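You operate a simulated robot arm through the tools that you are given. There is no shell and no other tool. Be economical: measure what you need, move in short steps, check, and stop when the job is done.

You run a simulated two-armed robot. Do the job below in one go: nothing can be reset, and whatever is moved stays where it is left.

Task
Hold the gripped slab and comb its fins straight, then comb out the pile dent.
Fine: narrow comb for the slab, coarse comb for the pile; stand both back on their spots; dent no fin.

It is judged by the outcome, as a careful person would: the job done as asked, and still so three seconds after it is handed in. It fails if anything else is knocked over, pushed out of place, dropped, spilled or broken.

Robot
Two 7-joint arms with two-finger parallel grippers on one trunk, on a base that drives. Base frame: it is fixed to the floor where the robot stands at the start and does not move with it; the origin is under the middle of the robot, x ahead of it, y to its left, z up. Lengths are in mm, angles in rad, forces in N, time in s.
The left shoulder is at the start at [70, 163, 1220], the right one opposite. With the tool pointing down near the work surface each hand reaches from about 400 to 880 mm from the robot's upright axis, wherever it stands, measured 20 degrees to its own side. Places, roughly: gripped slab (29x15x11 cm) [500, -100, 900]; pile dent [600, -400, 900]. Payload 3.43 kg a hand.
The tool frame of a hand sits at the grasp point between the pads (the TCP): z along the fingers, y along the line on which they close. The tips reach 34 mm beyond it. Largest opening 128 mm; finger width 24, thickness 12; the body of the gripper, 48 by 130 mm, starts 96 mm behind the TCP.
Orientation is told as [roll, pitch, yaw] about the base's x, y, z axes, in that order, counted from this pose: with the fingers straight down and closing along the base's y, the tool's x points along the base's -x, its y along +y and its z along -z.

Tools
- The arms move only by the tool drive_tool. It takes "left_rows", "right_rows" or both (then of equal length, played together; a hand with none holds still); each is a list of rows, each a list of 6 numbers: the shift along the tool's x, y, z in units of 200 mm (1.0 is 200 mm), then the turn, a rotation vector about the tool's x, y, z in units of 90 degrees (1.0 is 90 degrees). In form: [[dx, dy, dz, rx, ry, rz], ...]. A call has 1 to 8 rows; each row is the pose to reach, as a shift and turn from the pose commanded when the call began, along the tool's axes at that moment. "left_grip" and "right_grip" are, for a hand that has rows, the finger opening in mm, from 0 to 128, set as the call begins (left out, the last holds). A call with a number of a shift or a turn outside -1 to 1 is refused whole. Rows are played at 5 a second. More than 50 mm and 0.15 rad between two rows, or a gripper value outside its range, and nothing of the call is played. A pose out of reach is approached as far as the arm can. The call stops where the force on the tool passes 90 N (or 10 N more than at its start, if that is more) or the arm is blocked; 0.2 s more then pass. Each finger travels about 153 mm/s and halts on what it meets, pressing with about 28 N; the grip force reading is that of the motor and also rises with nothing between the fingers. The clock runs only during rows and for 0.2 s after the last one: add rows that repeat a pose to give the fingers time. It gives the time, the measured TCP pose, the force on the tool (base axes), the opening and the grip force at its end, in the units of the frame above (readings bear some noise), with the torque about the TCP (base axes, N m) and any sound that the robot's microphone picked up.
- Cameras (640 x 400 px; columns grow to the right, rows downward): "scene" is now at [134.8, -38.2, 1456]; the picture's right is [-0.39, -0.92, 0.00], its down [-0.46, 0.20, -0.86] and it looks along [0.79, -0.34, -0.50] (base axes); focal length 237 px, centre (320, 200). "left" rides on the left gripper at [76, 11, -160] in its tool frame; the picture's right is [-0.15, 0.99, 0.00], its down [-0.88, -0.13, -0.46] and it looks along [-0.45, -0.07, 0.89] (tool axes); focal length 234 px, centre (320, 200). "right" rides on the right gripper at [76, -11, -160] in its tool frame; the picture's right is [0.15, 0.99, 0.00], its down [-0.88, 0.13, -0.46] and it looks along [-0.45, 0.07, 0.89] (tool axes); focal length 234 px, centre (320, 200). There is no depth. A picture from a camera that has moved, and an enlarged one, comes with that camera's place and axes in the base frame and with its lens.
- grab_frame(camera): a new picture of that camera. It takes no simulated time.
- move_column(by): slides the trunk up (or, below 0, down) by that many mm; the arms and the scene camera ride with it, the base frame stays. It gives what a move gives, with no picture.
- base_move(legs): drives the robot by 1 to 6 legs, each [ahead, left, turn to the left] in mm, mm and rad, along the robot's own axes; the way and the turn of a leg run together, so that a leg with both is an arc; at most 1500 mm and 3.142 rad a leg. The arms and the cameras ride along, it lands a little off, and it stops where it bumps. It gives what a move gives.
- aim_head(pan, tilt): turns the head with the scene camera to pan (to the left, within 1.501 rad either way) and tilt (down, from -0.506 to 1.204), counted from straight ahead of the robot. It gives what a move gives.
- zoom(camera, box): a new picture of the part [left, top, right, bottom] of that camera's present view, enlarged. It takes no simulated time.
- sign_off(): hands the job in; it is judged then, once.

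Go step by step. Nothing tells you exact positions but the pictures and the camera data: compare them with the known pose of the tool, close in by small moves and look again before you grip or let go. The budget is 120 turns and 92 pictures, counting those below and the enlarged ones. Unless the task says otherwise, let go and move clear before handing in, and close with one line.

The tools are called after "Call:" as a command line: name --argument value ..., lists and objects as JSON in quotes. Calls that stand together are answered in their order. drive_tool: Moves the arms, as the interface text tells. Its arguments: {"type":"object","properties":{"left_rows":{"type":"array"},"left_grip":{"type":"number"},"right_rows":{"type":"array"},"right_grip":{"type":"number"}},"required":[]} The other tools are called the same way: move_column (by) slides the trunk up or down; base_move (legs) drives the base; aim_head (pan, tilt) turns the head that bears the scene camera; grab_frame (camera) takes a picture; zoom (camera, box) takes an enlarged picture of a part of a camera's view; sign_off () hands the job in.

At the start:

```text
time: 0.0
left_position: [520.8, -2.1, 1298.5]
left_ee_rot: [0.0, -0.002, 0.002]
left_contact_force: [-0.9, -1.0, -0.1]
left_ft_torque: [-0.01, -0.02, -0.02]
left_grip_width: 127.9
left_finger_force: 0.1
right_position: [371.3, -473.3, 1259.9]
right_ee_rot: [0.0, -0.002, 0.0]
right_contact_force: [-0.1, 0.2, 0.1]
right_ft_torque: [0.04, 0.02, -0.01]
right_grip_width: 128.2
right_finger_force: 0.0
trunk travel left (down, up): [-700.0, 240.0]
robot x, y, heading: [-2.0, -0.4, -0.005]
head pan, tilt: [-0.405, 0.527]
```

scene: 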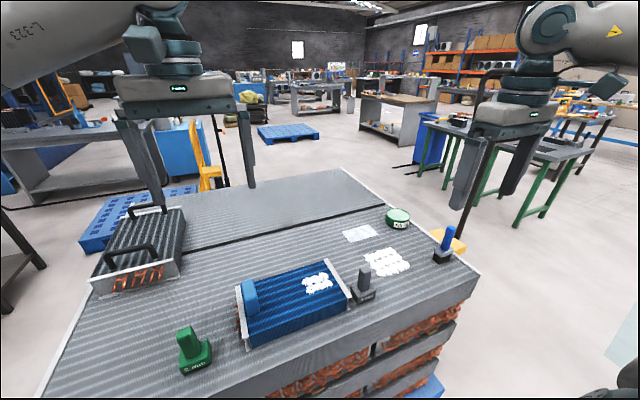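
right: 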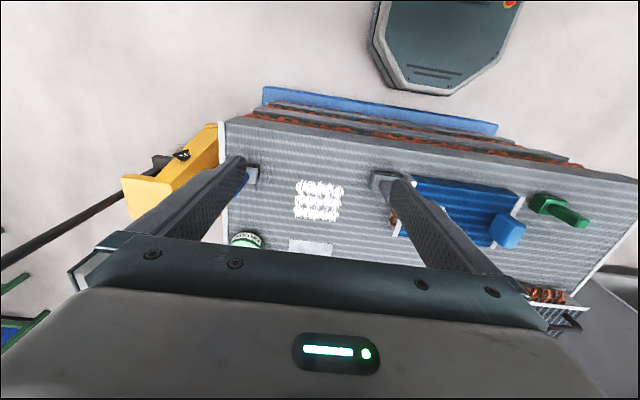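
left: 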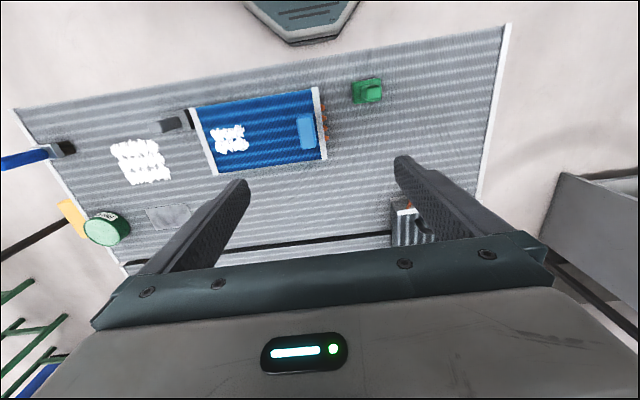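

I see a blue finned slab with a light-blue grip block, a white dent patch on it and another on the pile, and three combs (green, grey, blue). I'll zoom in to read details.

Call:
zoom --camera "scene" --box '[160, 240, 400, 390]'

Call:
zoom --camera "scene" --box '[320, 190, 480, 290]'

Call:
zoom --camera "left" --box '[40, 60, 400, 285]'

```text
2.67 times, centred on (280, 315) of scene
camera zoom: at [134.8, -38.2, 1456.0], right [-0.39, -0.92, 0.0], down [-0.46, 0.2, -0.86], along [0.79, -0.34, -0.5], focal length 631 px, centre (427, -107)
```

zoom: 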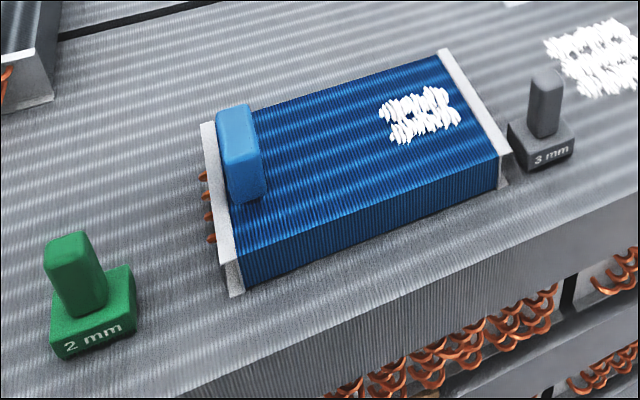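

```text
4.00 times, centred on (400, 240) of scene
camera zoom: at [134.8, -38.2, 1456.0], right [-0.39, -0.92, 0.0], down [-0.46, 0.2, -0.86], along [0.79, -0.34, -0.5], focal length 946 px, centre (0, 40)
```

zoom: 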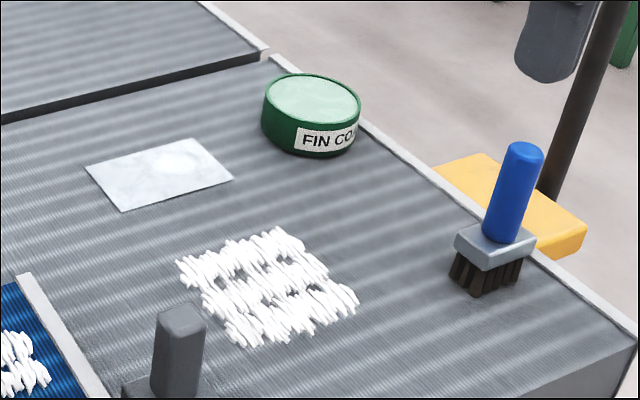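

```text
1.78 times, centred on (220, 172) of left
camera zoom: at [446.4, 9.0, 1458.6], right [0.15, 0.99, 0.0], down [0.88, -0.13, 0.46], along [0.45, -0.07, -0.89], focal length 416 px, centre (498, 249)
```

zoom: 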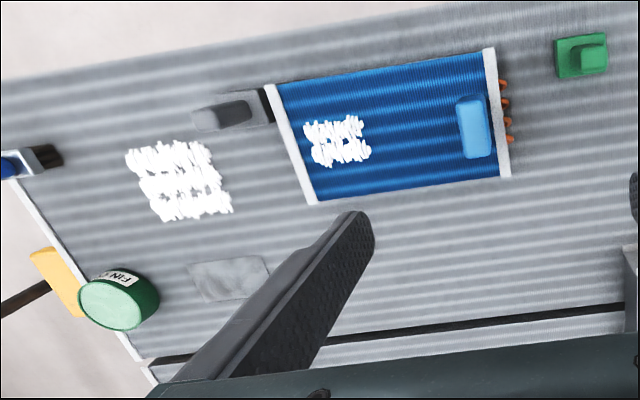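

The 2 mm green comb is the narrow one and the 3 mm grey comb the coarse one. I'll bring both hands lower and closer for better views.

Call:
drive_tool --left_rows '[[0.1, 0.1, 0.15, 0, 0, 0], [0.2, 0.2, 0.3, 0, 0, 0], [0.3, 0.3, 0.45, 0, 0, 0], [0.4, 0.4, 0.6, 0, 0, 0], [0.4, 0.4, 0.6, 0, 0, 0]]' --right_rows '[[-0.05, 0.15, 0.1, 0, 0, 0], [-0.1, 0.3, 0.2, 0, 0, 0], [-0.15, 0.45, 0.3, 0, 0, 0], [-0.2, 0.6, 0.4, 0, 0, 0], [-0.2, 0.6, 0.4, 0, 0, 0]]'

Call:
grab_frame --camera "left"

Call:
grab_frame --camera "right"

```text
time: 1.2
left_position: [438.3, 75.7, 1176.1]
left_ee_rot: [0.001, -0.002, 0.001]
left_contact_force: [-0.9, -0.7, 0.3]
left_ft_torque: [0.03, -0.05, 0.04]
left_grip_width: 128.1
left_finger_force: 0.0
right_position: [411.1, -358.3, 1179.9]
right_ee_rot: [0.004, 0.001, 0.0]
right_contact_force: [1.0, 0.3, 0.3]
right_ft_torque: [0.06, 0.01, 0.01]
right_grip_width: 128.0
right_finger_force: 0.1
trunk travel left (down, up): [-700.0, 240.0]
robot x, y, heading: [2.4, 2.1, 0.005]
head pan, tilt: [-0.405, 0.527]
```

```text
85 pictures are left
camera left: at [362.5, 87.4, 1337.4], right [0.15, 0.99, 0.0], down [0.88, -0.13, 0.46], along [0.45, -0.07, -0.89], focal length 234 px, centre (320, 200)
```

left: 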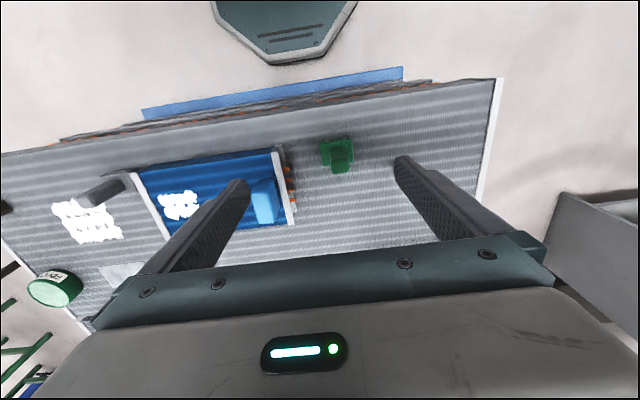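

```text
84 pictures are left
camera right: at [332.5, -370.1, 1339.7], right [-0.15, 0.99, 0.0], down [0.88, 0.13, 0.46], along [0.45, 0.07, -0.89], focal length 234 px, centre (320, 200)
```

right: 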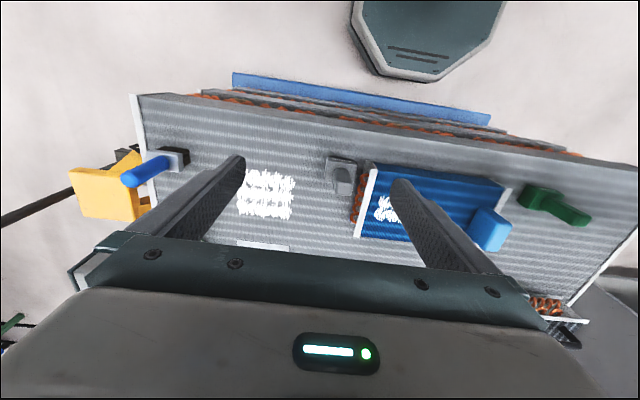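

Call:
zoom --camera "right" --box '[220, 140, 412, 260]'

Call:
zoom --camera "left" --box '[210, 110, 402, 230]'

```text
3.33 times, centred on (316, 200) of right
camera zoom: at [332.5, -370.1, 1339.7], right [-0.15, 0.99, 0.0], down [0.88, 0.13, 0.46], along [0.45, 0.07, -0.89], focal length 781 px, centre (333, 200)
```

zoom: 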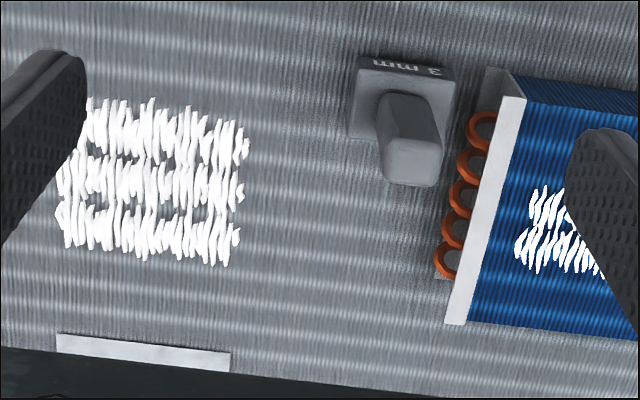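

```text
3.33 times, centred on (306, 170) of left
camera zoom: at [362.5, 87.4, 1337.4], right [0.15, 0.99, 0.0], down [0.88, -0.13, 0.46], along [0.45, -0.07, -0.89], focal length 781 px, centre (367, 300)
```

zoom: 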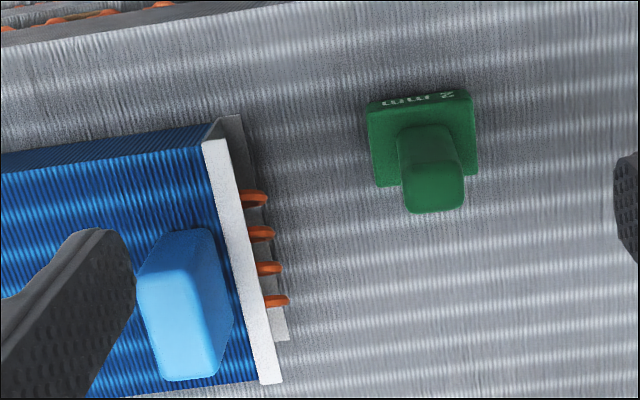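

Both combs have upright handles and the fins run along x. I'll send the left hand aside and bring the right hand above the green comb (about [479, 99]).

Call:
drive_tool --left_rows '[[0, 0.2, -0.05, 0, 0, 0], [0, 0.4, -0.1, 0, 0, 0], [0, 0.6, -0.15, 0, 0, 0], [0, 0.8, -0.2, 0, 0, 0], [0, 1.0, -0.25, 0, 0, 0], [0, 1.0, -0.25, 0, 0, 0], [0, 1.0, -0.25, 0, 0, 0], [0, 1.0, -0.25, 0, 0, 0]]' --right_rows '[[0, 0, 0, 0, 0, 0], [-0.0, 0.2, 0, 0, 0, 0], [-0.05, 0.4, 0, 0, 0, 0], [-0.05, 0.6, 0, 0, 0, 0], [-0.05, 0.8, 0, 0, 0, 0], [-0.05, 1.0, 0, 0, 0, 0], [-0.05, 1.0, 0, 0, 0, 0], [-0.05, 1.0, 0, 0, 0, 0]]'

Call:
drive_tool --right_rows '[[-0.05, 0.22, 0, 0, 0, 0], [-0.1, 0.44, 0, 0, 0, 0], [-0.15, 0.66, 0, 0, 0, 0], [-0.2, 0.88, 0, 0, 0, 0], [-0.2, 1.0, 0, 0, 0, 0], [-0.2, 1.0, 0, 0, 0, 0]]'

Call:
grab_frame --camera "right"

Call:
grab_frame --camera "scene"

```text
time: 3.0
left_position: [439.1, 279.5, 1228.7]
left_ee_rot: [-0.002, 0.001, 0.002]
left_contact_force: [-0.2, 1.2, 0.3]
left_ft_torque: [-0.04, 0.02, 0.02]
left_grip_width: 127.9
left_finger_force: 0.0
right_position: [422.2, -154.9, 1179.6]
right_ee_rot: [-0.001, -0.002, -0.001]
right_contact_force: [0.1, 0.8, -0.5]
right_ft_torque: [0.0, -0.01, 0.02]
right_grip_width: 127.9
right_finger_force: 0.0
trunk travel left (down, up): [-700.0, 240.0]
robot x, y, heading: [1.7, 2.6, -0.003]
head pan, tilt: [-0.405, 0.527]
```

```text
time: 4.4
left_position: [440.7, 278.5, 1227.4]
left_ee_rot: [0.0, 0.001, 0.001]
left_contact_force: [0.0, -0.5, -0.6]
left_ft_torque: [0.0, -0.02, 0.0]
left_grip_width: 128.0
left_finger_force: 0.2
right_position: [438.9, -111.7, 1179.1]
right_ee_rot: [0.001, 0.001, 0.0]
right_contact_force: [-0.5, -0.3, 0.5]
right_ft_torque: [0.04, -0.02, 0.02]
right_grip_width: 128.0
right_finger_force: 0.0
right hand out of reach, approached as far as the arm can: row 2, 3, 4, 5, 6
trunk travel left (down, up): [-700.0, 240.0]
robot x, y, heading: [1.2, -0.2, 0.001]
head pan, tilt: [-0.405, 0.527]
```

```text
81 pictures are left
camera right: at [361.8, -123.1, 1340.2], right [-0.15, 0.99, 0.0], down [0.88, 0.13, 0.46], along [0.45, 0.07, -0.89], focal length 234 px, centre (320, 200)
```

right: 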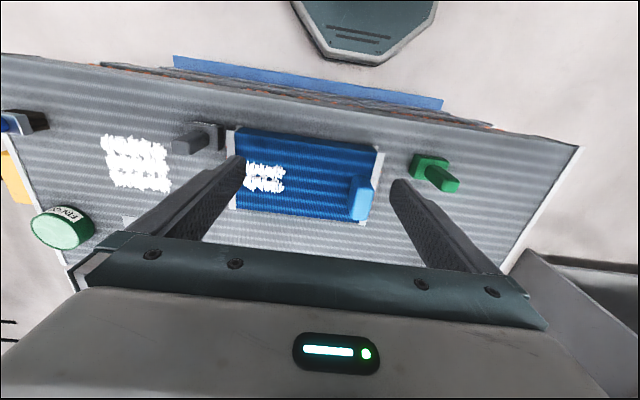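

```text
80 pictures are left
camera scene: at [134.3, -37.8, 1456.1], right [-0.39, -0.92, 0.0], down [-0.46, 0.2, -0.86], along [0.79, -0.34, -0.5], focal length 237 px, centre (320, 200)
```

scene: 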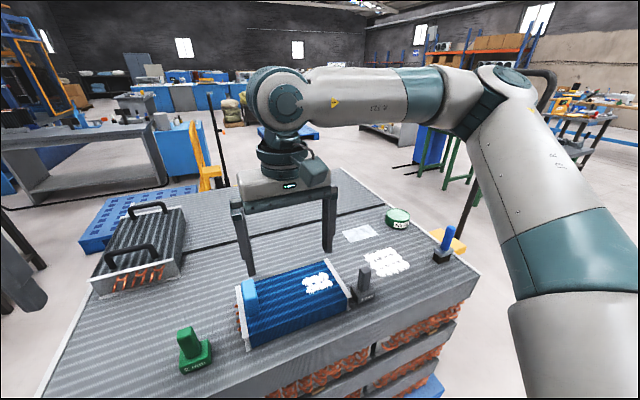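

The right hand can't reach the green comb from here, so I'll drive back and to the left, then approach it.

Call:
base_move --legs '[[-100, 0, 0], [0, 200, 0]]'

Call:
drive_tool --right_rows '[[-0.18, 0.05, 0, 0, 0, 0], [-0.36, 0.1, 0, 0, 0, 0], [-0.5, 0.1, 0, 0, 0, 0], [-0.5, 0.1, 0, 0, 0, 0]]'

Call:
grab_frame --camera "right"

```text
time: 6.7
left_position: [336.3, 480.5, 1229.2]
left_ee_rot: [0.0, 0.0, 0.012]
left_contact_force: [1.6, -1.6, -0.9]
left_ft_torque: [0.01, -0.02, -0.03]
left_grip_width: 127.9
left_finger_force: 0.0
right_position: [340.1, 90.6, 1179.4]
right_ee_rot: [0.003, 0.002, 0.011]
right_contact_force: [-0.5, -0.3, 0.2]
right_ft_torque: [-0.01, 0.02, -0.03]
right_grip_width: 128.3
right_finger_force: 0.0
trunk travel left (down, up): [-700.0, 240.0]
robot x, y, heading: [-99.6, 199.2, 0.014]
head pan, tilt: [-0.405, 0.527]
```

```text
time: 7.7
left_position: [335.9, 480.8, 1227.3]
left_ee_rot: [-0.002, 0.001, 0.012]
left_contact_force: [-0.4, 0.4, 0.3]
left_ft_torque: [-0.01, 0.02, 0.02]
left_grip_width: 128.2
left_finger_force: 0.1
right_position: [421.7, 76.8, 1168.0]
right_ee_rot: [0.001, 0.0, 0.011]
right_contact_force: [-0.1, 0.1, 0.1]
right_ft_torque: [0.02, 0.0, 0.06]
right_grip_width: 128.0
right_finger_force: 0.1
right hand out of reach, approached as far as the arm can: row 1, 2, 3, 4
trunk travel left (down, up): [-700.0, 240.0]
robot x, y, heading: [-100.6, 200.4, 0.008]
head pan, tilt: [-0.405, 0.527]
```

```text
79 pictures are left
camera right: at [344.3, 63.6, 1329.9], right [-0.16, 0.99, 0.0], down [0.88, 0.14, 0.46], along [0.45, 0.07, -0.89], focal length 234 px, centre (320, 200)
```

right: 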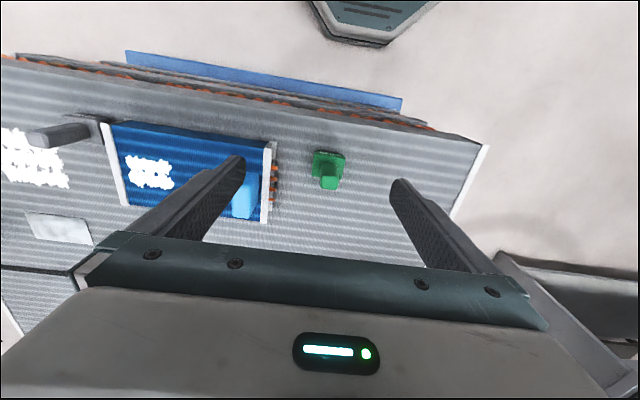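

Call:
drive_tool --right_rows '[[0, 0, 0, 0, 0, 0], [0, 0, 0, 0, 0, 0]]'

```text
time: 8.3
left_position: [337.5, 481.5, 1227.5]
left_ee_rot: [0.001, -0.001, 0.012]
left_contact_force: [0.3, -0.1, 0.5]
left_ft_torque: [-0.01, -0.01, -0.01]
left_grip_width: 127.9
left_finger_force: 0.0
right_position: [422.2, 77.0, 1169.5]
right_ee_rot: [0.001, -0.001, 0.011]
right_contact_force: [-0.6, 0.5, -0.6]
right_ft_torque: [0.01, 0.01, 0.05]
right_grip_width: 127.8
right_finger_force: 0.1
trunk travel left (down, up): [-700.0, 240.0]
robot x, y, heading: [-100.3, 201.5, 0.01]
head pan, tilt: [-0.405, 0.527]
```

Call:
drive_tool --right_rows '[[0, 0, 0.15, 0, 0, 0], [-0.1, 0, 0.3, 0, 0, 0], [-0.2, 0.05, 0.4, 0, 0, 0], [-0.28, 0.1, 0.45, 0, 0, 0], [-0.28, 0.1, 0.45, 0, 0, 0]]'

Call:
grab_frame --camera "right"

```text
time: 9.5
left_position: [336.4, 482.1, 1227.6]
left_ee_rot: [0.0, 0.0, 0.012]
left_contact_force: [0.4, 0.3, 0.7]
left_ft_torque: [-0.05, 0.02, 0.0]
left_grip_width: 127.7
left_finger_force: 0.0
right_position: [458.8, 62.5, 1087.3]
right_ee_rot: [0.004, 0.0, 0.011]
right_contact_force: [0.0, -0.2, 0.7]
right_ft_torque: [0.01, -0.01, 0.02]
right_grip_width: 127.9
right_finger_force: 0.1
right hand out of reach, approached as far as the arm can: row 2, 3, 4, 5
trunk travel left (down, up): [-700.0, 240.0]
robot x, y, heading: [-104.1, 198.7, 0.01]
head pan, tilt: [-0.405, 0.527]
```

```text
78 pictures are left
camera right: at [381.3, 50.2, 1247.2], right [-0.16, 0.99, 0.0], down [0.88, 0.14, 0.46], along [0.45, 0.07, -0.89], focal length 234 px, centre (320, 200)
```

right: 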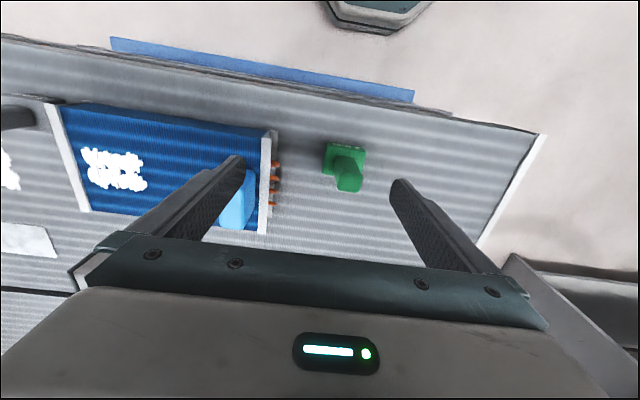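

The arm seems limited near straight ahead in this wrist attitude; turning the hand 90° (closing along x) should free it and also gives more clearance later. I'll try that.

Call:
drive_tool --right_rows '[[0, 0, 0, 0, 0, -0.09], [0, 0, 0, 0, 0, -0.18], [0, 0, 0, 0, 0, -0.27], [0, 0, 0, 0, 0, -0.36], [0, 0, 0, 0, 0, -0.45], [0, 0, 0, 0, 0, -0.54], [0, 0, 0, 0, 0, -0.54]]'

Call:
drive_tool --right_rows '[[0, 0, 0, 0, 0, -0.09], [0, 0, 0, 0, 0, -0.18], [0, 0, 0, 0, 0, -0.27], [0, 0, 0, 0, 0, -0.36], [0, 0, 0, 0, 0, -0.45], [0, 0, 0, 0, 0, -0.453], [0, 0, 0, 0, 0, -0.453]]'

```text
time: 11.1
left_position: [336.3, 482.9, 1228.7]
left_ee_rot: [0.002, 0.001, 0.013]
left_contact_force: [0.1, 0.2, -0.5]
left_ft_torque: [-0.01, -0.04, -0.01]
left_grip_width: 128.0
left_finger_force: 0.1
right_position: [457.9, 64.3, 1088.0]
right_ee_rot: [0.005, -0.005, 0.861]
right_contact_force: [0.3, 0.4, 0.0]
right_ft_torque: [0.03, -0.01, -0.01]
right_grip_width: 128.1
right_finger_force: 0.0
trunk travel left (down, up): [-700.0, 240.0]
robot x, y, heading: [-101.7, 196.4, 0.017]
head pan, tilt: [-0.405, 0.527]
```

```text
time: 12.7
left_position: [336.9, 482.9, 1228.4]
left_ee_rot: [-0.001, -0.001, 0.012]
left_contact_force: [1.1, -0.2, 0.5]
left_ft_torque: [0.0, 0.02, -0.02]
left_grip_width: 128.1
left_finger_force: 0.0
right_position: [348.0, 84.1, 1067.7]
right_ee_rot: [-0.047, 0.003, 1.498]
right_contact_force: [-0.1, 0.4, -0.6]
right_ft_torque: [0.01, 0.02, 0.04]
right_grip_width: 127.9
right_finger_force: 0.1
right hand out of reach, approached as far as the arm can: row 2, 3, 4, 5, 6, 7
trunk travel left (down, up): [-700.0, 240.0]
robot x, y, heading: [-98.5, 198.5, 0.011]
head pan, tilt: [-0.405, 0.527]
```

Call:
drive_tool --right_rows '[[0, 0.12, -0.05, 0, 0, 0.09], [0, 0.25, -0.1, 0, 0, 0.18], [0, 0.37, -0.1, 0, 0, 0.27], [0.0, 0.5, -0.1, 0, 0, 0.36], [0.0, 0.55, -0.1, 0, 0, 0.45], [0, 0.55, -0.1, 0, 0, 0.54], [0, 0.55, -0.1, 0, 0, 0.63], [0, 0.55, -0.1, 0, 0, 0.63]]'

```text
time: 14.5
left_position: [338.4, 482.1, 1227.7]
left_ee_rot: [0.001, 0.002, 0.012]
left_contact_force: [0.7, 0.0, 0.6]
left_ft_torque: [-0.01, 0.02, 0.01]
left_grip_width: 128.1
left_finger_force: 0.0
right_position: [251.3, 79.3, 1087.2]
right_ee_rot: [-0.027, -0.031, 0.505]
right_contact_force: [-0.3, -0.4, -0.5]
right_ft_torque: [-0.04, 0.04, -0.02]
right_grip_width: 128.1
right_finger_force: 0.1
right hand out of reach, approached as far as the arm can: row 3, 4, 5, 6, 7, 8
trunk travel left (down, up): [-700.0, 240.0]
robot x, y, heading: [-101.2, 199.7, 0.01]
head pan, tilt: [-0.405, 0.527]
```

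My mistake: at that yaw the tool's y pointed backwards. Returning to near the comb with yaw 0.5.

Call:
drive_tool --right_rows '[[-0.174, -0.116, 0, 0, 0, 0], [-0.348, -0.232, 0, 0, 0, 0], [-0.522, -0.348, 0, 0, 0, 0], [-0.696, -0.464, 0, 0, 0, 0], [-0.87, -0.58, 0, 0, 0, 0], [-0.87, -0.58, 0, 0, 0, 0]]'

```text
time: 15.9
left_position: [335.6, 483.0, 1229.4]
left_ee_rot: [0.001, -0.002, 0.01]
left_contact_force: [-0.2, -0.1, 1.5]
left_ft_torque: [0.03, -0.06, 0.02]
left_grip_width: 127.9
left_finger_force: 0.1
right_position: [456.9, 66.7, 1099.9]
right_ee_rot: [-0.028, -0.039, 0.508]
right_contact_force: [0.0, -0.4, 0.4]
right_ft_torque: [-0.01, -0.03, 0.01]
right_grip_width: 127.9
right_finger_force: 0.1
trunk travel left (down, up): [-700.0, 240.0]
robot x, y, heading: [-97.0, 198.9, 0.013]
head pan, tilt: [-0.405, 0.527]
```

Call:
drive_tool --right_rows '[[-0.115, 0.107, 0, 0, 0, 0], [-0.23, 0.214, 0, 0, 0, 0], [-0.23, 0.214, 0, 0, 0, 0]]'

```text
time: 16.7
left_position: [336.4, 483.3, 1229.0]
left_ee_rot: [0.0, -0.001, 0.012]
left_contact_force: [0.0, 0.4, -0.3]
left_ft_torque: [-0.01, 0.03, 0.0]
left_grip_width: 128.0
left_finger_force: 0.1
right_position: [457.7, 67.3, 1100.2]
right_ee_rot: [-0.03, -0.038, 0.509]
right_contact_force: [0.0, 0.1, 0.0]
right_ft_torque: [0.01, -0.04, -0.01]
right_grip_width: 128.0
right_finger_force: 0.1
right hand out of reach, approached as far as the arm can: row 1, 2, 3
trunk travel left (down, up): [-700.0, 240.0]
robot x, y, heading: [-101.7, 200.1, 0.015]
head pan, tilt: [-0.405, 0.527]
```

Turning doesn't help; simply driving further left will put the comb on the right hand's own side.

Call:
base_move --legs '[[0, 130, 0]]'

Call:
drive_tool --right_rows '[[0.04, -0.12, 0, 0, 0, 0.08], [0.08, -0.24, 0, 0, 0, 0.16], [0.12, -0.36, 0, 0, 0, 0.24], [0.15, -0.49, 0, 0, 0, 0.324], [0.15, -0.49, 0, 0, 0, 0.324]]'

```text
time: 18.0
left_position: [333.9, 611.9, 1229.4]
left_ee_rot: [0.0, 0.0, 0.011]
left_contact_force: [-0.9, 0.0, 0.0]
left_ft_torque: [0.01, 0.0, 0.01]
left_grip_width: 128.1
left_finger_force: 0.2
right_position: [456.5, 195.4, 1098.8]
right_ee_rot: [-0.028, -0.039, 0.507]
right_contact_force: [-0.8, 0.5, 0.0]
right_ft_torque: [0.02, -0.01, 0.01]
right_grip_width: 127.9
right_finger_force: 0.0
trunk travel left (down, up): [-700.0, 240.0]
robot x, y, heading: [-101.9, 331.9, 0.012]
head pan, tilt: [-0.405, 0.527]
```

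```text
time: 19.2
left_position: [335.8, 613.1, 1228.1]
left_ee_rot: [-0.001, 0.001, 0.011]
left_contact_force: [0.3, 0.3, 0.6]
left_ft_torque: [-0.03, 0.0, 0.03]
left_grip_width: 128.5
left_finger_force: 0.0
right_position: [479.3, 96.4, 1103.1]
right_ee_rot: [-0.006, -0.047, -0.003]
right_contact_force: [-0.3, -0.2, -0.2]
right_ft_torque: [-0.01, 0.01, -0.01]
right_grip_width: 128.0
right_finger_force: 0.1
trunk travel left (down, up): [-700.0, 240.0]
robot x, y, heading: [-102.2, 329.2, 0.011]
head pan, tilt: [-0.405, 0.527]
```

Call:
drive_tool --right_rows '[[0, 0, 0, -0.004, 0.03, 0], [0, 0, 0, -0.004, 0.03, 0]]'

Call:
grab_frame --camera "right"

Call:
zoom --camera "right" --box '[240, 110, 400, 210]'

```text
time: 19.8
left_position: [334.8, 612.5, 1228.6]
left_ee_rot: [0.0, -0.001, 0.012]
left_contact_force: [0.5, 1.1, -0.6]
left_ft_torque: [0.04, 0.02, 0.01]
left_grip_width: 128.0
left_finger_force: 0.0
right_position: [479.0, 96.7, 1103.0]
right_ee_rot: [-0.001, -0.001, -0.003]
right_contact_force: [-0.2, 0.0, 0.5]
right_ft_torque: [0.05, 0.01, -0.01]
right_grip_width: 127.8
right_finger_force: 0.0
trunk travel left (down, up): [-700.0, 240.0]
robot x, y, heading: [-100.8, 331.6, 0.016]
head pan, tilt: [-0.405, 0.527]
```

```text
77 pictures are left
camera right: at [400.9, 85.6, 1263.1], right [-0.14, 0.99, 0.0], down [0.88, 0.13, 0.46], along [0.45, 0.06, -0.89], focal length 234 px, centre (320, 200)
```

right: 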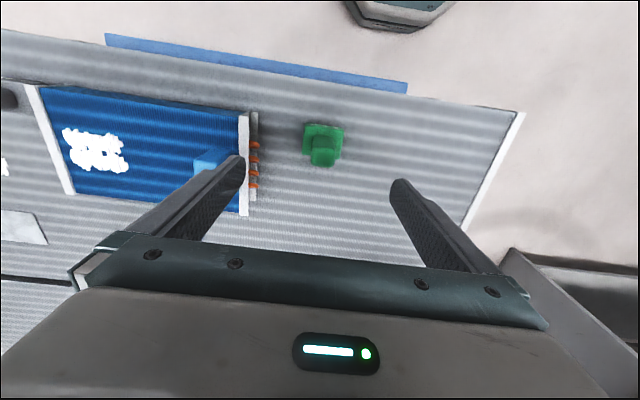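

```text
4.00 times, centred on (320, 160) of right
camera zoom: at [400.9, 85.6, 1263.1], right [-0.14, 0.99, 0.0], down [0.88, 0.13, 0.46], along [0.45, 0.06, -0.89], focal length 937 px, centre (320, 360)
```

zoom: 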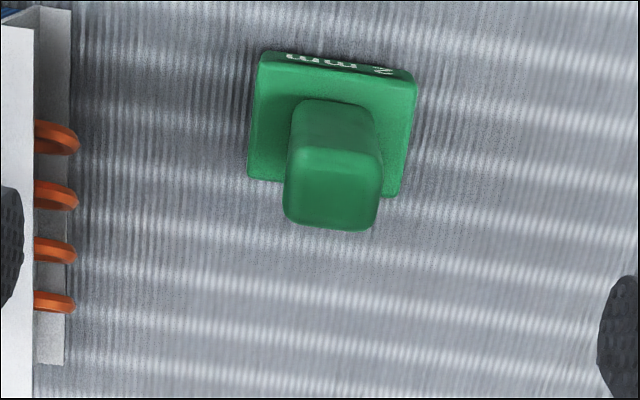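

The green comb stands at about [478, 99], handle about 26 mm square, top near z 1000. I descend with the fingers straddling the handle.

Call:
drive_tool --right_rows '[[0.005, 0.01, 0.2, 0, 0, 0], [0.005, 0.01, 0.4, 0, 0, 0], [0.005, 0.01, 0.55, 0, 0, 0], [0.005, 0.01, 0.66, 0, 0, 0], [0.005, 0.01, 0.66, 0, 0, 0]]' --right_grip 80

Call:
grab_frame --camera "right"

Call:
zoom --camera "scene" --box '[160, 180, 480, 380]'

```text
time: 21.0
left_position: [335.3, 612.5, 1228.6]
left_ee_rot: [0.001, 0.0, 0.01]
left_contact_force: [1.1, 0.2, 0.0]
left_ft_torque: [-0.01, -0.01, 0.0]
left_grip_width: 127.7
left_finger_force: 0.0
right_position: [476.4, 98.4, 968.0]
right_ee_rot: [0.002, 0.0, -0.004]
right_contact_force: [-0.9, 0.2, 0.4]
right_ft_torque: [0.02, -0.03, 0.03]
right_grip_width: 79.9
right_finger_force: 0.1
trunk travel left (down, up): [-700.0, 240.0]
robot x, y, heading: [-99.7, 329.9, 0.013]
head pan, tilt: [-0.405, 0.527]
```

```text
75 pictures are left
camera right: at [398.0, 86.2, 1128.9], right [-0.14, 0.99, 0.0], down [0.88, 0.13, 0.46], along [0.45, 0.06, -0.89], focal length 234 px, centre (320, 200)
```

right: 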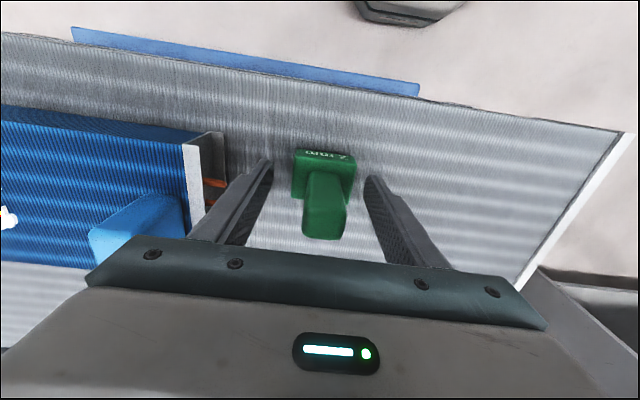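

```text
2.00 times, centred on (320, 280) of scene
camera zoom: at [32.3, 293.0, 1456.1], right [-0.38, -0.92, 0.0], down [-0.46, 0.19, -0.86], along [0.8, -0.33, -0.5], focal length 473 px, centre (320, 40)
```

zoom: 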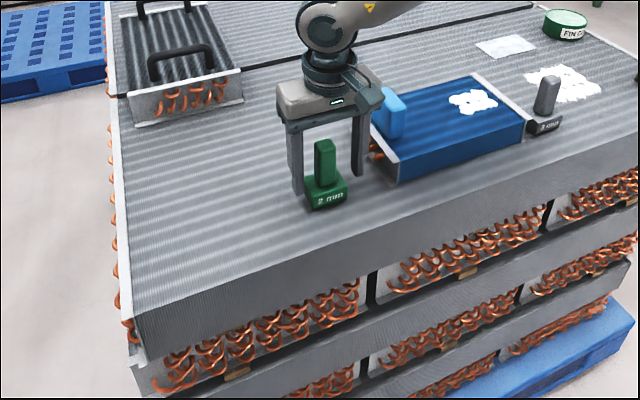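

Fingers straddle the handle. I raise a few mm to stay off the comb's base and close.

Call:
drive_tool --right_rows '[[0, 0, -0.035, 0, 0, 0], [0, 0, -0.035, 0, 0, 0], [0, 0, -0.035, 0, 0, 0], [0, 0, -0.035, 0, 0, 0]]' --right_grip 10

Call:
grab_frame --camera "right"

Call:
zoom --camera "scene" --box '[280, 230, 360, 290]'

```text
time: 22.0
left_position: [336.9, 612.1, 1229.6]
left_ee_rot: [0.001, 0.0, 0.01]
left_contact_force: [-0.7, -0.1, 0.1]
left_ft_torque: [0.0, 0.0, 0.0]
left_grip_width: 128.0
left_finger_force: 0.0
right_position: [476.8, 98.9, 976.2]
right_ee_rot: [-0.001, 0.001, -0.002]
right_contact_force: [0.6, -0.4, 0.1]
right_ft_torque: [0.01, -0.01, 0.0]
right_grip_width: 27.5
right_finger_force: 27.8
trunk travel left (down, up): [-700.0, 240.0]
robot x, y, heading: [-105.9, 329.5, 0.011]
head pan, tilt: [-0.405, 0.527]
```

```text
73 pictures are left
camera right: at [398.9, 87.5, 1136.1], right [-0.14, 0.99, 0.0], down [0.88, 0.13, 0.46], along [0.45, 0.07, -0.89], focal length 234 px, centre (320, 200)
```

right: 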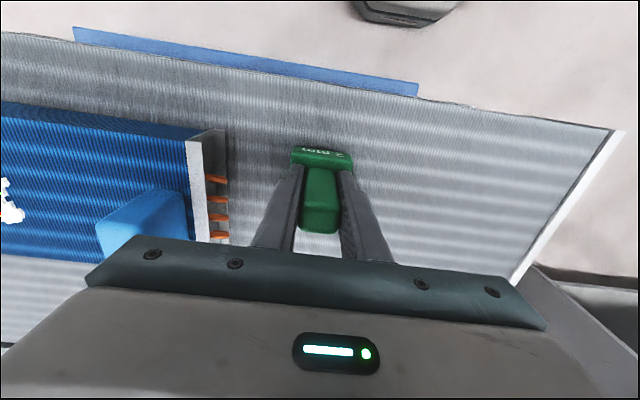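

```text
6.67 times, centred on (320, 260) of scene
camera zoom: at [32.9, 292.9, 1456.0], right [-0.38, -0.92, 0.0], down [-0.46, 0.19, -0.86], along [0.8, -0.33, -0.5], focal length 1577 px, centre (320, -200)
```

zoom: 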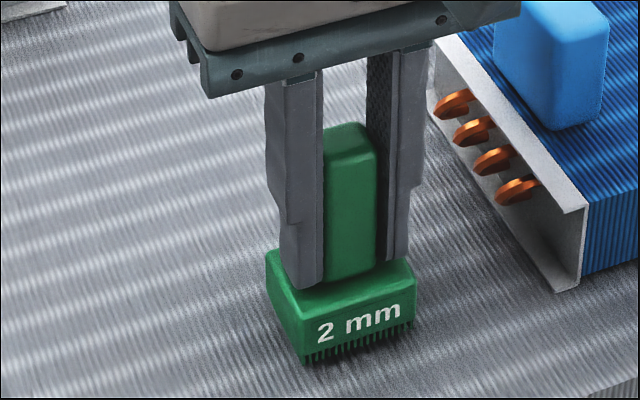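

The comb is gripped (TCP 976 with its teeth on the surface). I lift and drive back so that both hands can serve the slab.

Call:
drive_tool --right_rows '[[0, 0, -0.05, 0, 0, 0], [0, 0, -0.25, 0, 0, 0], [0, 0, -0.5, 0, 0, 0], [0, 0, -0.75, 0, 0, 0], [0, 0, -1.0, 0, 0, 0], [0, 0, -1.0, 0, 0, 0]]'

Call:
base_move --legs '[[0, -370, 0], [100, 0, 0]]'

Call:
grab_frame --camera "scene"

```text
time: 23.4
left_position: [335.0, 613.2, 1228.1]
left_ee_rot: [0.002, 0.0, 0.01]
left_contact_force: [-0.4, -0.2, 0.4]
left_ft_torque: [-0.02, -0.01, -0.01]
left_grip_width: 127.8
left_finger_force: 0.1
right_position: [478.3, 99.2, 1177.1]
right_ee_rot: [0.0, 0.004, -0.002]
right_contact_force: [-0.8, 0.8, -1.3]
right_ft_torque: [-0.04, 0.01, 0.0]
right_grip_width: 27.7
right_finger_force: 27.5
trunk travel left (down, up): [-700.0, 240.0]
robot x, y, heading: [-100.8, 330.9, 0.012]
head pan, tilt: [-0.405, 0.527]
```

```text
time: 26.5
left_position: [437.8, 247.9, 1229.7]
left_ee_rot: [0.0, -0.001, 0.006]
left_contact_force: [-0.2, 0.8, -0.1]
left_ft_torque: [0.02, 0.0, 0.03]
left_grip_width: 128.1
left_finger_force: 0.1
right_position: [579.5, -267.7, 1177.4]
right_ee_rot: [0.0, -0.001, -0.006]
right_contact_force: [1.1, -0.7, -1.3]
right_ft_torque: [0.0, 0.02, 0.0]
right_grip_width: 27.6
right_finger_force: 28.1
trunk travel left (down, up): [-700.0, 240.0]
robot x, y, heading: [1.4, -32.0, 0.006]
head pan, tilt: [-0.405, 0.527]
```

```text
71 pictures are left
camera scene: at [134.4, -70.6, 1456.1], right [-0.39, -0.92, 0.0], down [-0.46, 0.2, -0.86], along [0.8, -0.34, -0.5], focal length 237 px, centre (320, 200)
```

scene: 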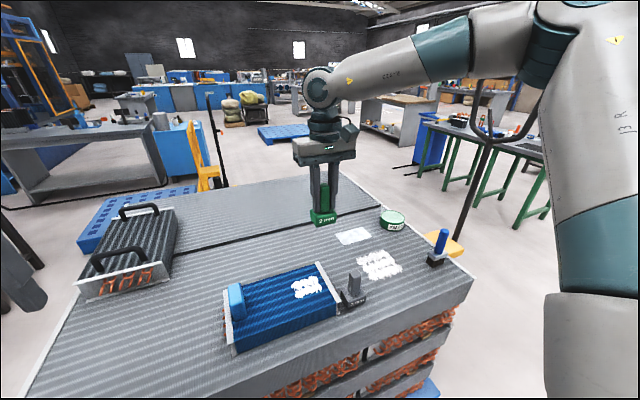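

Call:
drive_tool --left_rows '[[-0.05, -0.2, 0, 0, 0, 0], [-0.1, -0.4, 0, 0, 0, 0], [-0.15, -0.6, 0.05, 0, 0, 0], [-0.2, -0.8, 0.1, 0, 0, 0], [-0.25, -0.98, 0.15, 0, 0, 0], [-0.25, -0.98, 0.15, 0, 0, 0]]' --left_grip 90

Call:
drive_tool --left_rows '[[-0.1, -0.1, 0.05, 0, 0, 0], [-0.2, -0.2, 0.1, 0, 0, 0], [-0.25, -0.36, 0.15, 0, 0, 0], [-0.25, -0.36, 0.15, 0, 0, 0]]'

Call:
grab_frame --camera "left"

```text
time: 27.9
left_position: [491.1, 52.7, 1200.6]
left_ee_rot: [-0.002, 0.002, 0.007]
left_contact_force: [0.1, -0.5, 0.2]
left_ft_torque: [-0.03, 0.01, -0.02]
left_grip_width: 90.2
left_finger_force: 0.0
right_position: [579.2, -265.2, 1179.1]
right_ee_rot: [-0.001, -0.001, -0.008]
right_contact_force: [-0.1, 0.5, -1.2]
right_ft_torque: [0.01, 0.03, 0.0]
right_grip_width: 27.5
right_finger_force: 27.9
trunk travel left (down, up): [-700.0, 240.0]
robot x, y, heading: [0.6, -32.8, 0.009]
head pan, tilt: [-0.405, 0.527]
```

```text
time: 28.9
left_position: [540.0, -20.4, 1170.0]
left_ee_rot: [-0.001, 0.003, 0.008]
left_contact_force: [-0.4, 0.1, -0.2]
left_ft_torque: [-0.01, 0.01, 0.01]
left_grip_width: 90.5
left_finger_force: 0.1
right_position: [579.7, -264.8, 1178.1]
right_ee_rot: [0.001, -0.001, -0.007]
right_contact_force: [0.0, -0.1, -0.9]
right_ft_torque: [-0.02, 0.01, 0.02]
right_grip_width: 27.6
right_finger_force: 28.3
trunk travel left (down, up): [-700.0, 240.0]
robot x, y, heading: [0.4, -34.9, 0.007]
head pan, tilt: [-0.405, 0.527]
```

```text
70 pictures are left
camera left: at [464.6, -9.3, 1330.1], right [0.14, 0.99, 0.0], down [0.88, -0.12, 0.46], along [0.45, -0.06, -0.89], focal length 234 px, centre (320, 200)
```

left: 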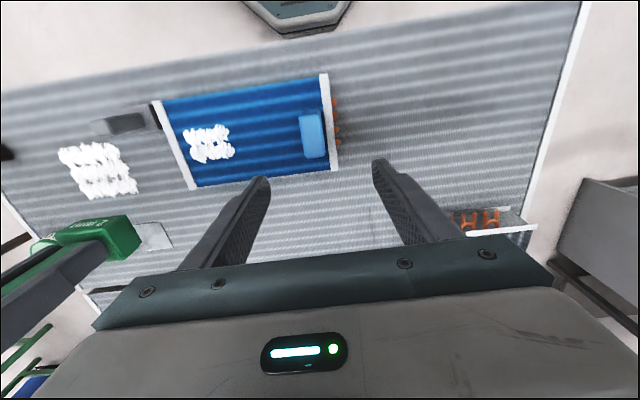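

Call:
zoom --camera "left" --box '[150, 70, 342, 190]'

Call:
zoom --camera "scene" --box '[210, 250, 370, 350]'

```text
3.33 times, centred on (246, 130) of left
camera zoom: at [464.6, -9.3, 1330.1], right [0.14, 0.99, 0.0], down [0.88, -0.12, 0.46], along [0.45, -0.06, -0.89], focal length 781 px, centre (567, 433)
```

zoom: 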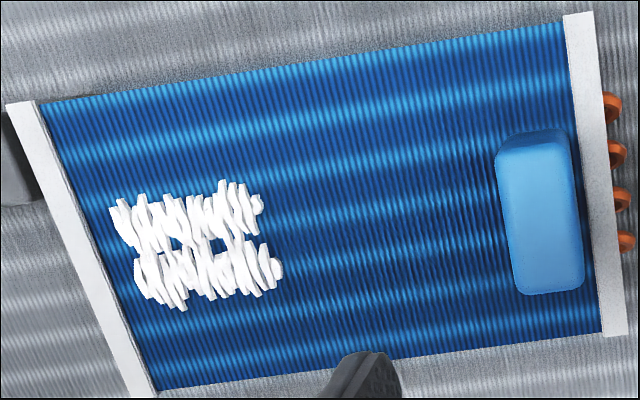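

```text
4.00 times, centred on (290, 300) of scene
camera zoom: at [135.2, -69.4, 1456.0], right [-0.39, -0.92, 0.0], down [-0.46, 0.19, -0.86], along [0.8, -0.34, -0.5], focal length 946 px, centre (440, -200)
```

zoom: 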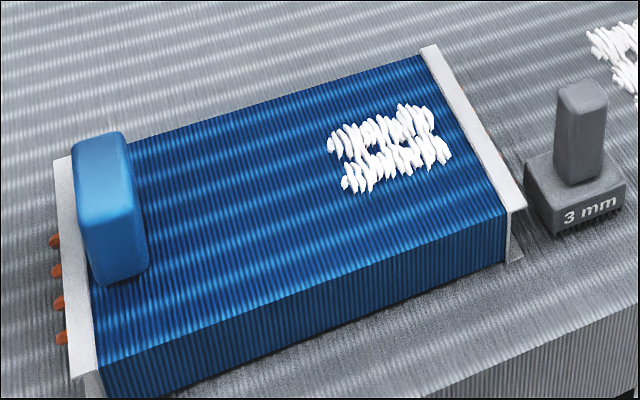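

Call:
drive_tool --left_rows '[[0.01, -0.02, 0.2, 0, 0, 0], [0.04, -0.05, 0.4, 0, 0, 0], [0.04, -0.05, 0.6, 0, 0, 0], [0.04, -0.05, 0.6, 0, 0, 0]]'

Call:
grab_frame --camera "left"

Call:
zoom --camera "scene" --box '[180, 170, 372, 350]'

```text
time: 29.9
left_position: [534.0, -28.9, 1048.5]
left_ee_rot: [0.0, 0.0, 0.005]
left_contact_force: [0.0, 0.3, -0.3]
left_ft_torque: [0.0, -0.04, 0.0]
left_grip_width: 89.7
left_finger_force: 0.0
right_position: [580.0, -266.8, 1177.9]
right_ee_rot: [0.002, 0.002, -0.007]
right_contact_force: [0.0, 0.9, -2.3]
right_ft_torque: [0.01, -0.04, -0.01]
right_grip_width: 27.6
right_finger_force: 27.5
trunk travel left (down, up): [-700.0, 240.0]
robot x, y, heading: [-0.4, -30.8, 0.01]
head pan, tilt: [-0.405, 0.527]
```

```text
67 pictures are left
camera left: at [459.0, -18.2, 1209.2], right [0.14, 0.99, 0.0], down [0.88, -0.12, 0.46], along [0.45, -0.06, -0.89], focal length 234 px, centre (320, 200)
```

left: 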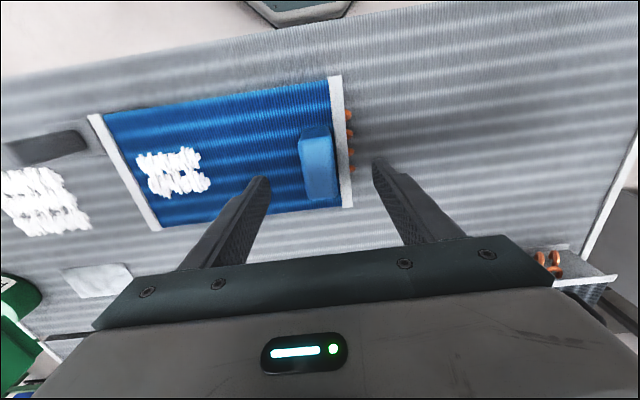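

```text
2.22 times, centred on (276, 260) of scene
camera zoom: at [135.1, -70.3, 1456.0], right [-0.39, -0.92, 0.0], down [-0.46, 0.2, -0.86], along [0.8, -0.34, -0.5], focal length 526 px, centre (418, 67)
```

zoom: 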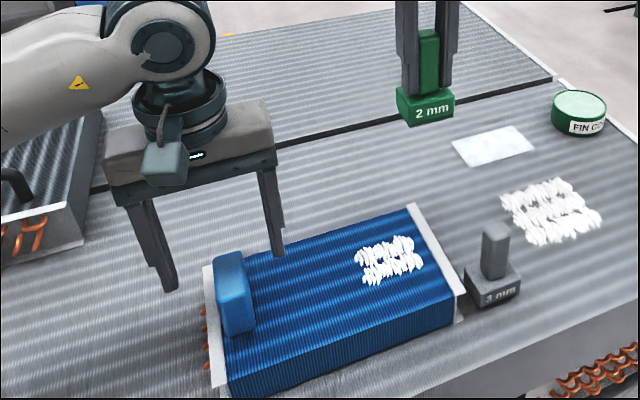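

Call:
drive_tool --left_rows '[[0.025, 0, 0.12, 0, 0, 0], [0.025, 0, 0.24, 0, 0, 0], [0.025, 0, 0.24, 0, 0, 0]]'

Call:
grab_frame --camera "left"

Call:
zoom --camera "scene" --box '[200, 230, 328, 350]'

```text
time: 30.7
left_position: [527.9, -30.2, 1000.9]
left_ee_rot: [0.001, 0.0, 0.007]
left_contact_force: [0.7, 0.4, -0.6]
left_ft_torque: [0.0, 0.02, 0.0]
left_grip_width: 89.7
left_finger_force: 0.0
right_position: [578.3, -266.5, 1177.1]
right_ee_rot: [0.0, 0.0, -0.007]
right_contact_force: [0.1, -0.2, -0.2]
right_ft_torque: [0.05, -0.03, 0.01]
right_grip_width: 27.6
right_finger_force: 28.1
trunk travel left (down, up): [-700.0, 240.0]
robot x, y, heading: [1.9, -34.4, 0.002]
head pan, tilt: [-0.405, 0.527]
```

```text
65 pictures are left
camera left: at [453.1, -19.3, 1160.6], right [0.14, 0.99, 0.0], down [0.88, -0.12, 0.46], along [0.45, -0.06, -0.89], focal length 234 px, centre (320, 200)
```

left: 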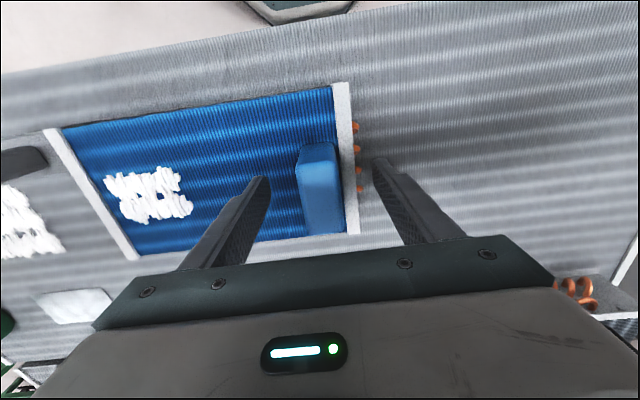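

```text
3.33 times, centred on (264, 290) of scene
camera zoom: at [135.0, -70.2, 1456.0], right [-0.39, -0.92, 0.0], down [-0.46, 0.2, -0.86], along [0.8, -0.34, -0.5], focal length 788 px, centre (507, -100)
```

zoom: 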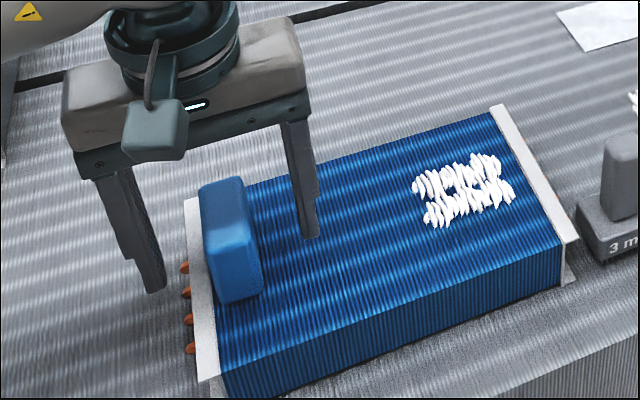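

Call:
drive_tool --left_rows '[[0, 0, 0, 0, 0, 0], [0, 0, 0, 0, 0, 0], [0, 0, 0, 0, 0, 0]]' --left_grip 48

Call:
zoom --camera "left" --box '[240, 120, 400, 240]'

Call:
zoom --camera "scene" --box '[200, 230, 328, 350]'

```text
time: 31.5
left_position: [529.2, -30.9, 1000.6]
left_ee_rot: [0.0, 0.0, 0.007]
left_contact_force: [0.4, 0.5, -0.1]
left_ft_torque: [0.03, 0.0, 0.04]
left_grip_width: 47.9
left_finger_force: 0.1
right_position: [579.7, -265.3, 1176.5]
right_ee_rot: [-0.001, 0.0, -0.007]
right_contact_force: [0.4, 0.3, -0.5]
right_ft_torque: [0.05, 0.03, -0.01]
right_grip_width: 27.7
right_finger_force: 28.0
trunk travel left (down, up): [-700.0, 240.0]
robot x, y, heading: [1.9, -33.1, 0.007]
head pan, tilt: [-0.405, 0.527]
```

```text
3.33 times, centred on (320, 180) of left
camera zoom: at [453.3, -19.3, 1160.8], right [0.14, 0.99, 0.0], down [0.88, -0.12, 0.46], along [0.45, -0.06, -0.89], focal length 781 px, centre (320, 267)
```

zoom: 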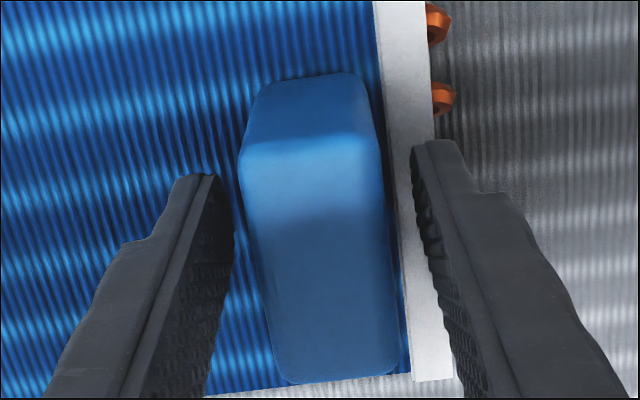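

```text
3.33 times, centred on (264, 290) of scene
camera zoom: at [135.3, -70.0, 1456.0], right [-0.39, -0.92, 0.0], down [-0.46, 0.2, -0.86], along [0.8, -0.34, -0.5], focal length 788 px, centre (507, -100)
```

zoom: 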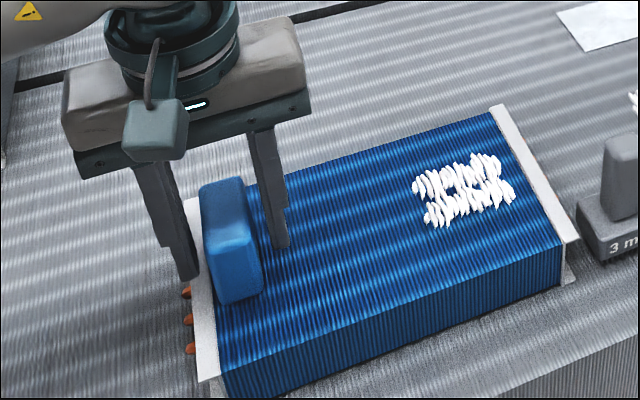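

Fingers are centred on the slab's handle; closing.

Call:
drive_tool --left_rows '[[0, 0, 0, 0, 0, 0], [0, 0, 0, 0, 0, 0], [0, 0, 0, 0, 0, 0]]' --left_grip 15

Call:
zoom --camera "left" --box '[40, 80, 360, 280]'

Call:
zoom --camera "scene" --box '[200, 230, 392, 350]'

```text
time: 32.3
left_position: [528.9, -30.4, 1000.1]
left_ee_rot: [0.001, 0.0, 0.006]
left_contact_force: [-0.6, 2.4, 0.2]
left_ft_torque: [0.19, 0.11, -0.63]
left_grip_width: 29.8
left_finger_force: 27.1
right_position: [579.3, -266.4, 1178.1]
right_ee_rot: [0.001, 0.001, -0.008]
right_contact_force: [-1.4, -0.4, -1.6]
right_ft_torque: [0.02, 0.01, 0.02]
right_grip_width: 27.5
right_finger_force: 27.8
trunk travel left (down, up): [-700.0, 240.0]
robot x, y, heading: [0.3, -32.8, 0.01]
head pan, tilt: [-0.405, 0.527]
```

```text
2.00 times, centred on (200, 180) of left
camera zoom: at [453.2, -18.9, 1160.8], right [0.14, 0.99, 0.0], down [0.88, -0.12, 0.46], along [0.45, -0.06, -0.89], focal length 468 px, centre (560, 240)
```

zoom: 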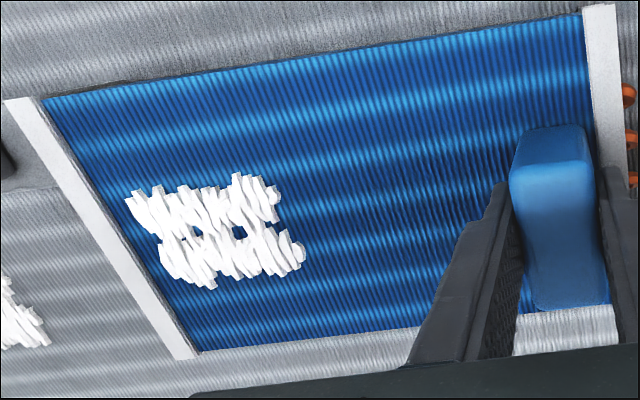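

```text
3.33 times, centred on (296, 290) of scene
camera zoom: at [135.2, -69.7, 1456.0], right [-0.39, -0.92, 0.0], down [-0.46, 0.2, -0.86], along [0.8, -0.34, -0.5], focal length 788 px, centre (400, -100)
```

zoom: 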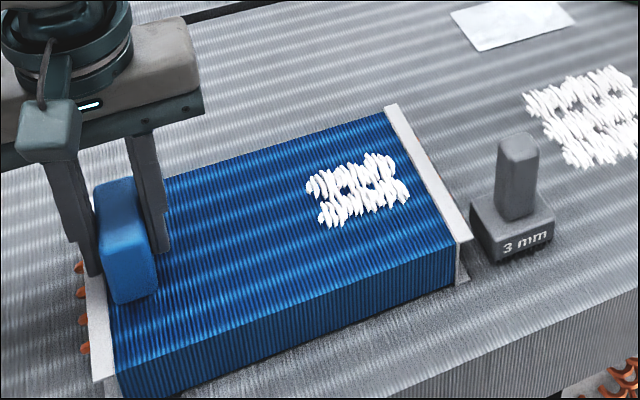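

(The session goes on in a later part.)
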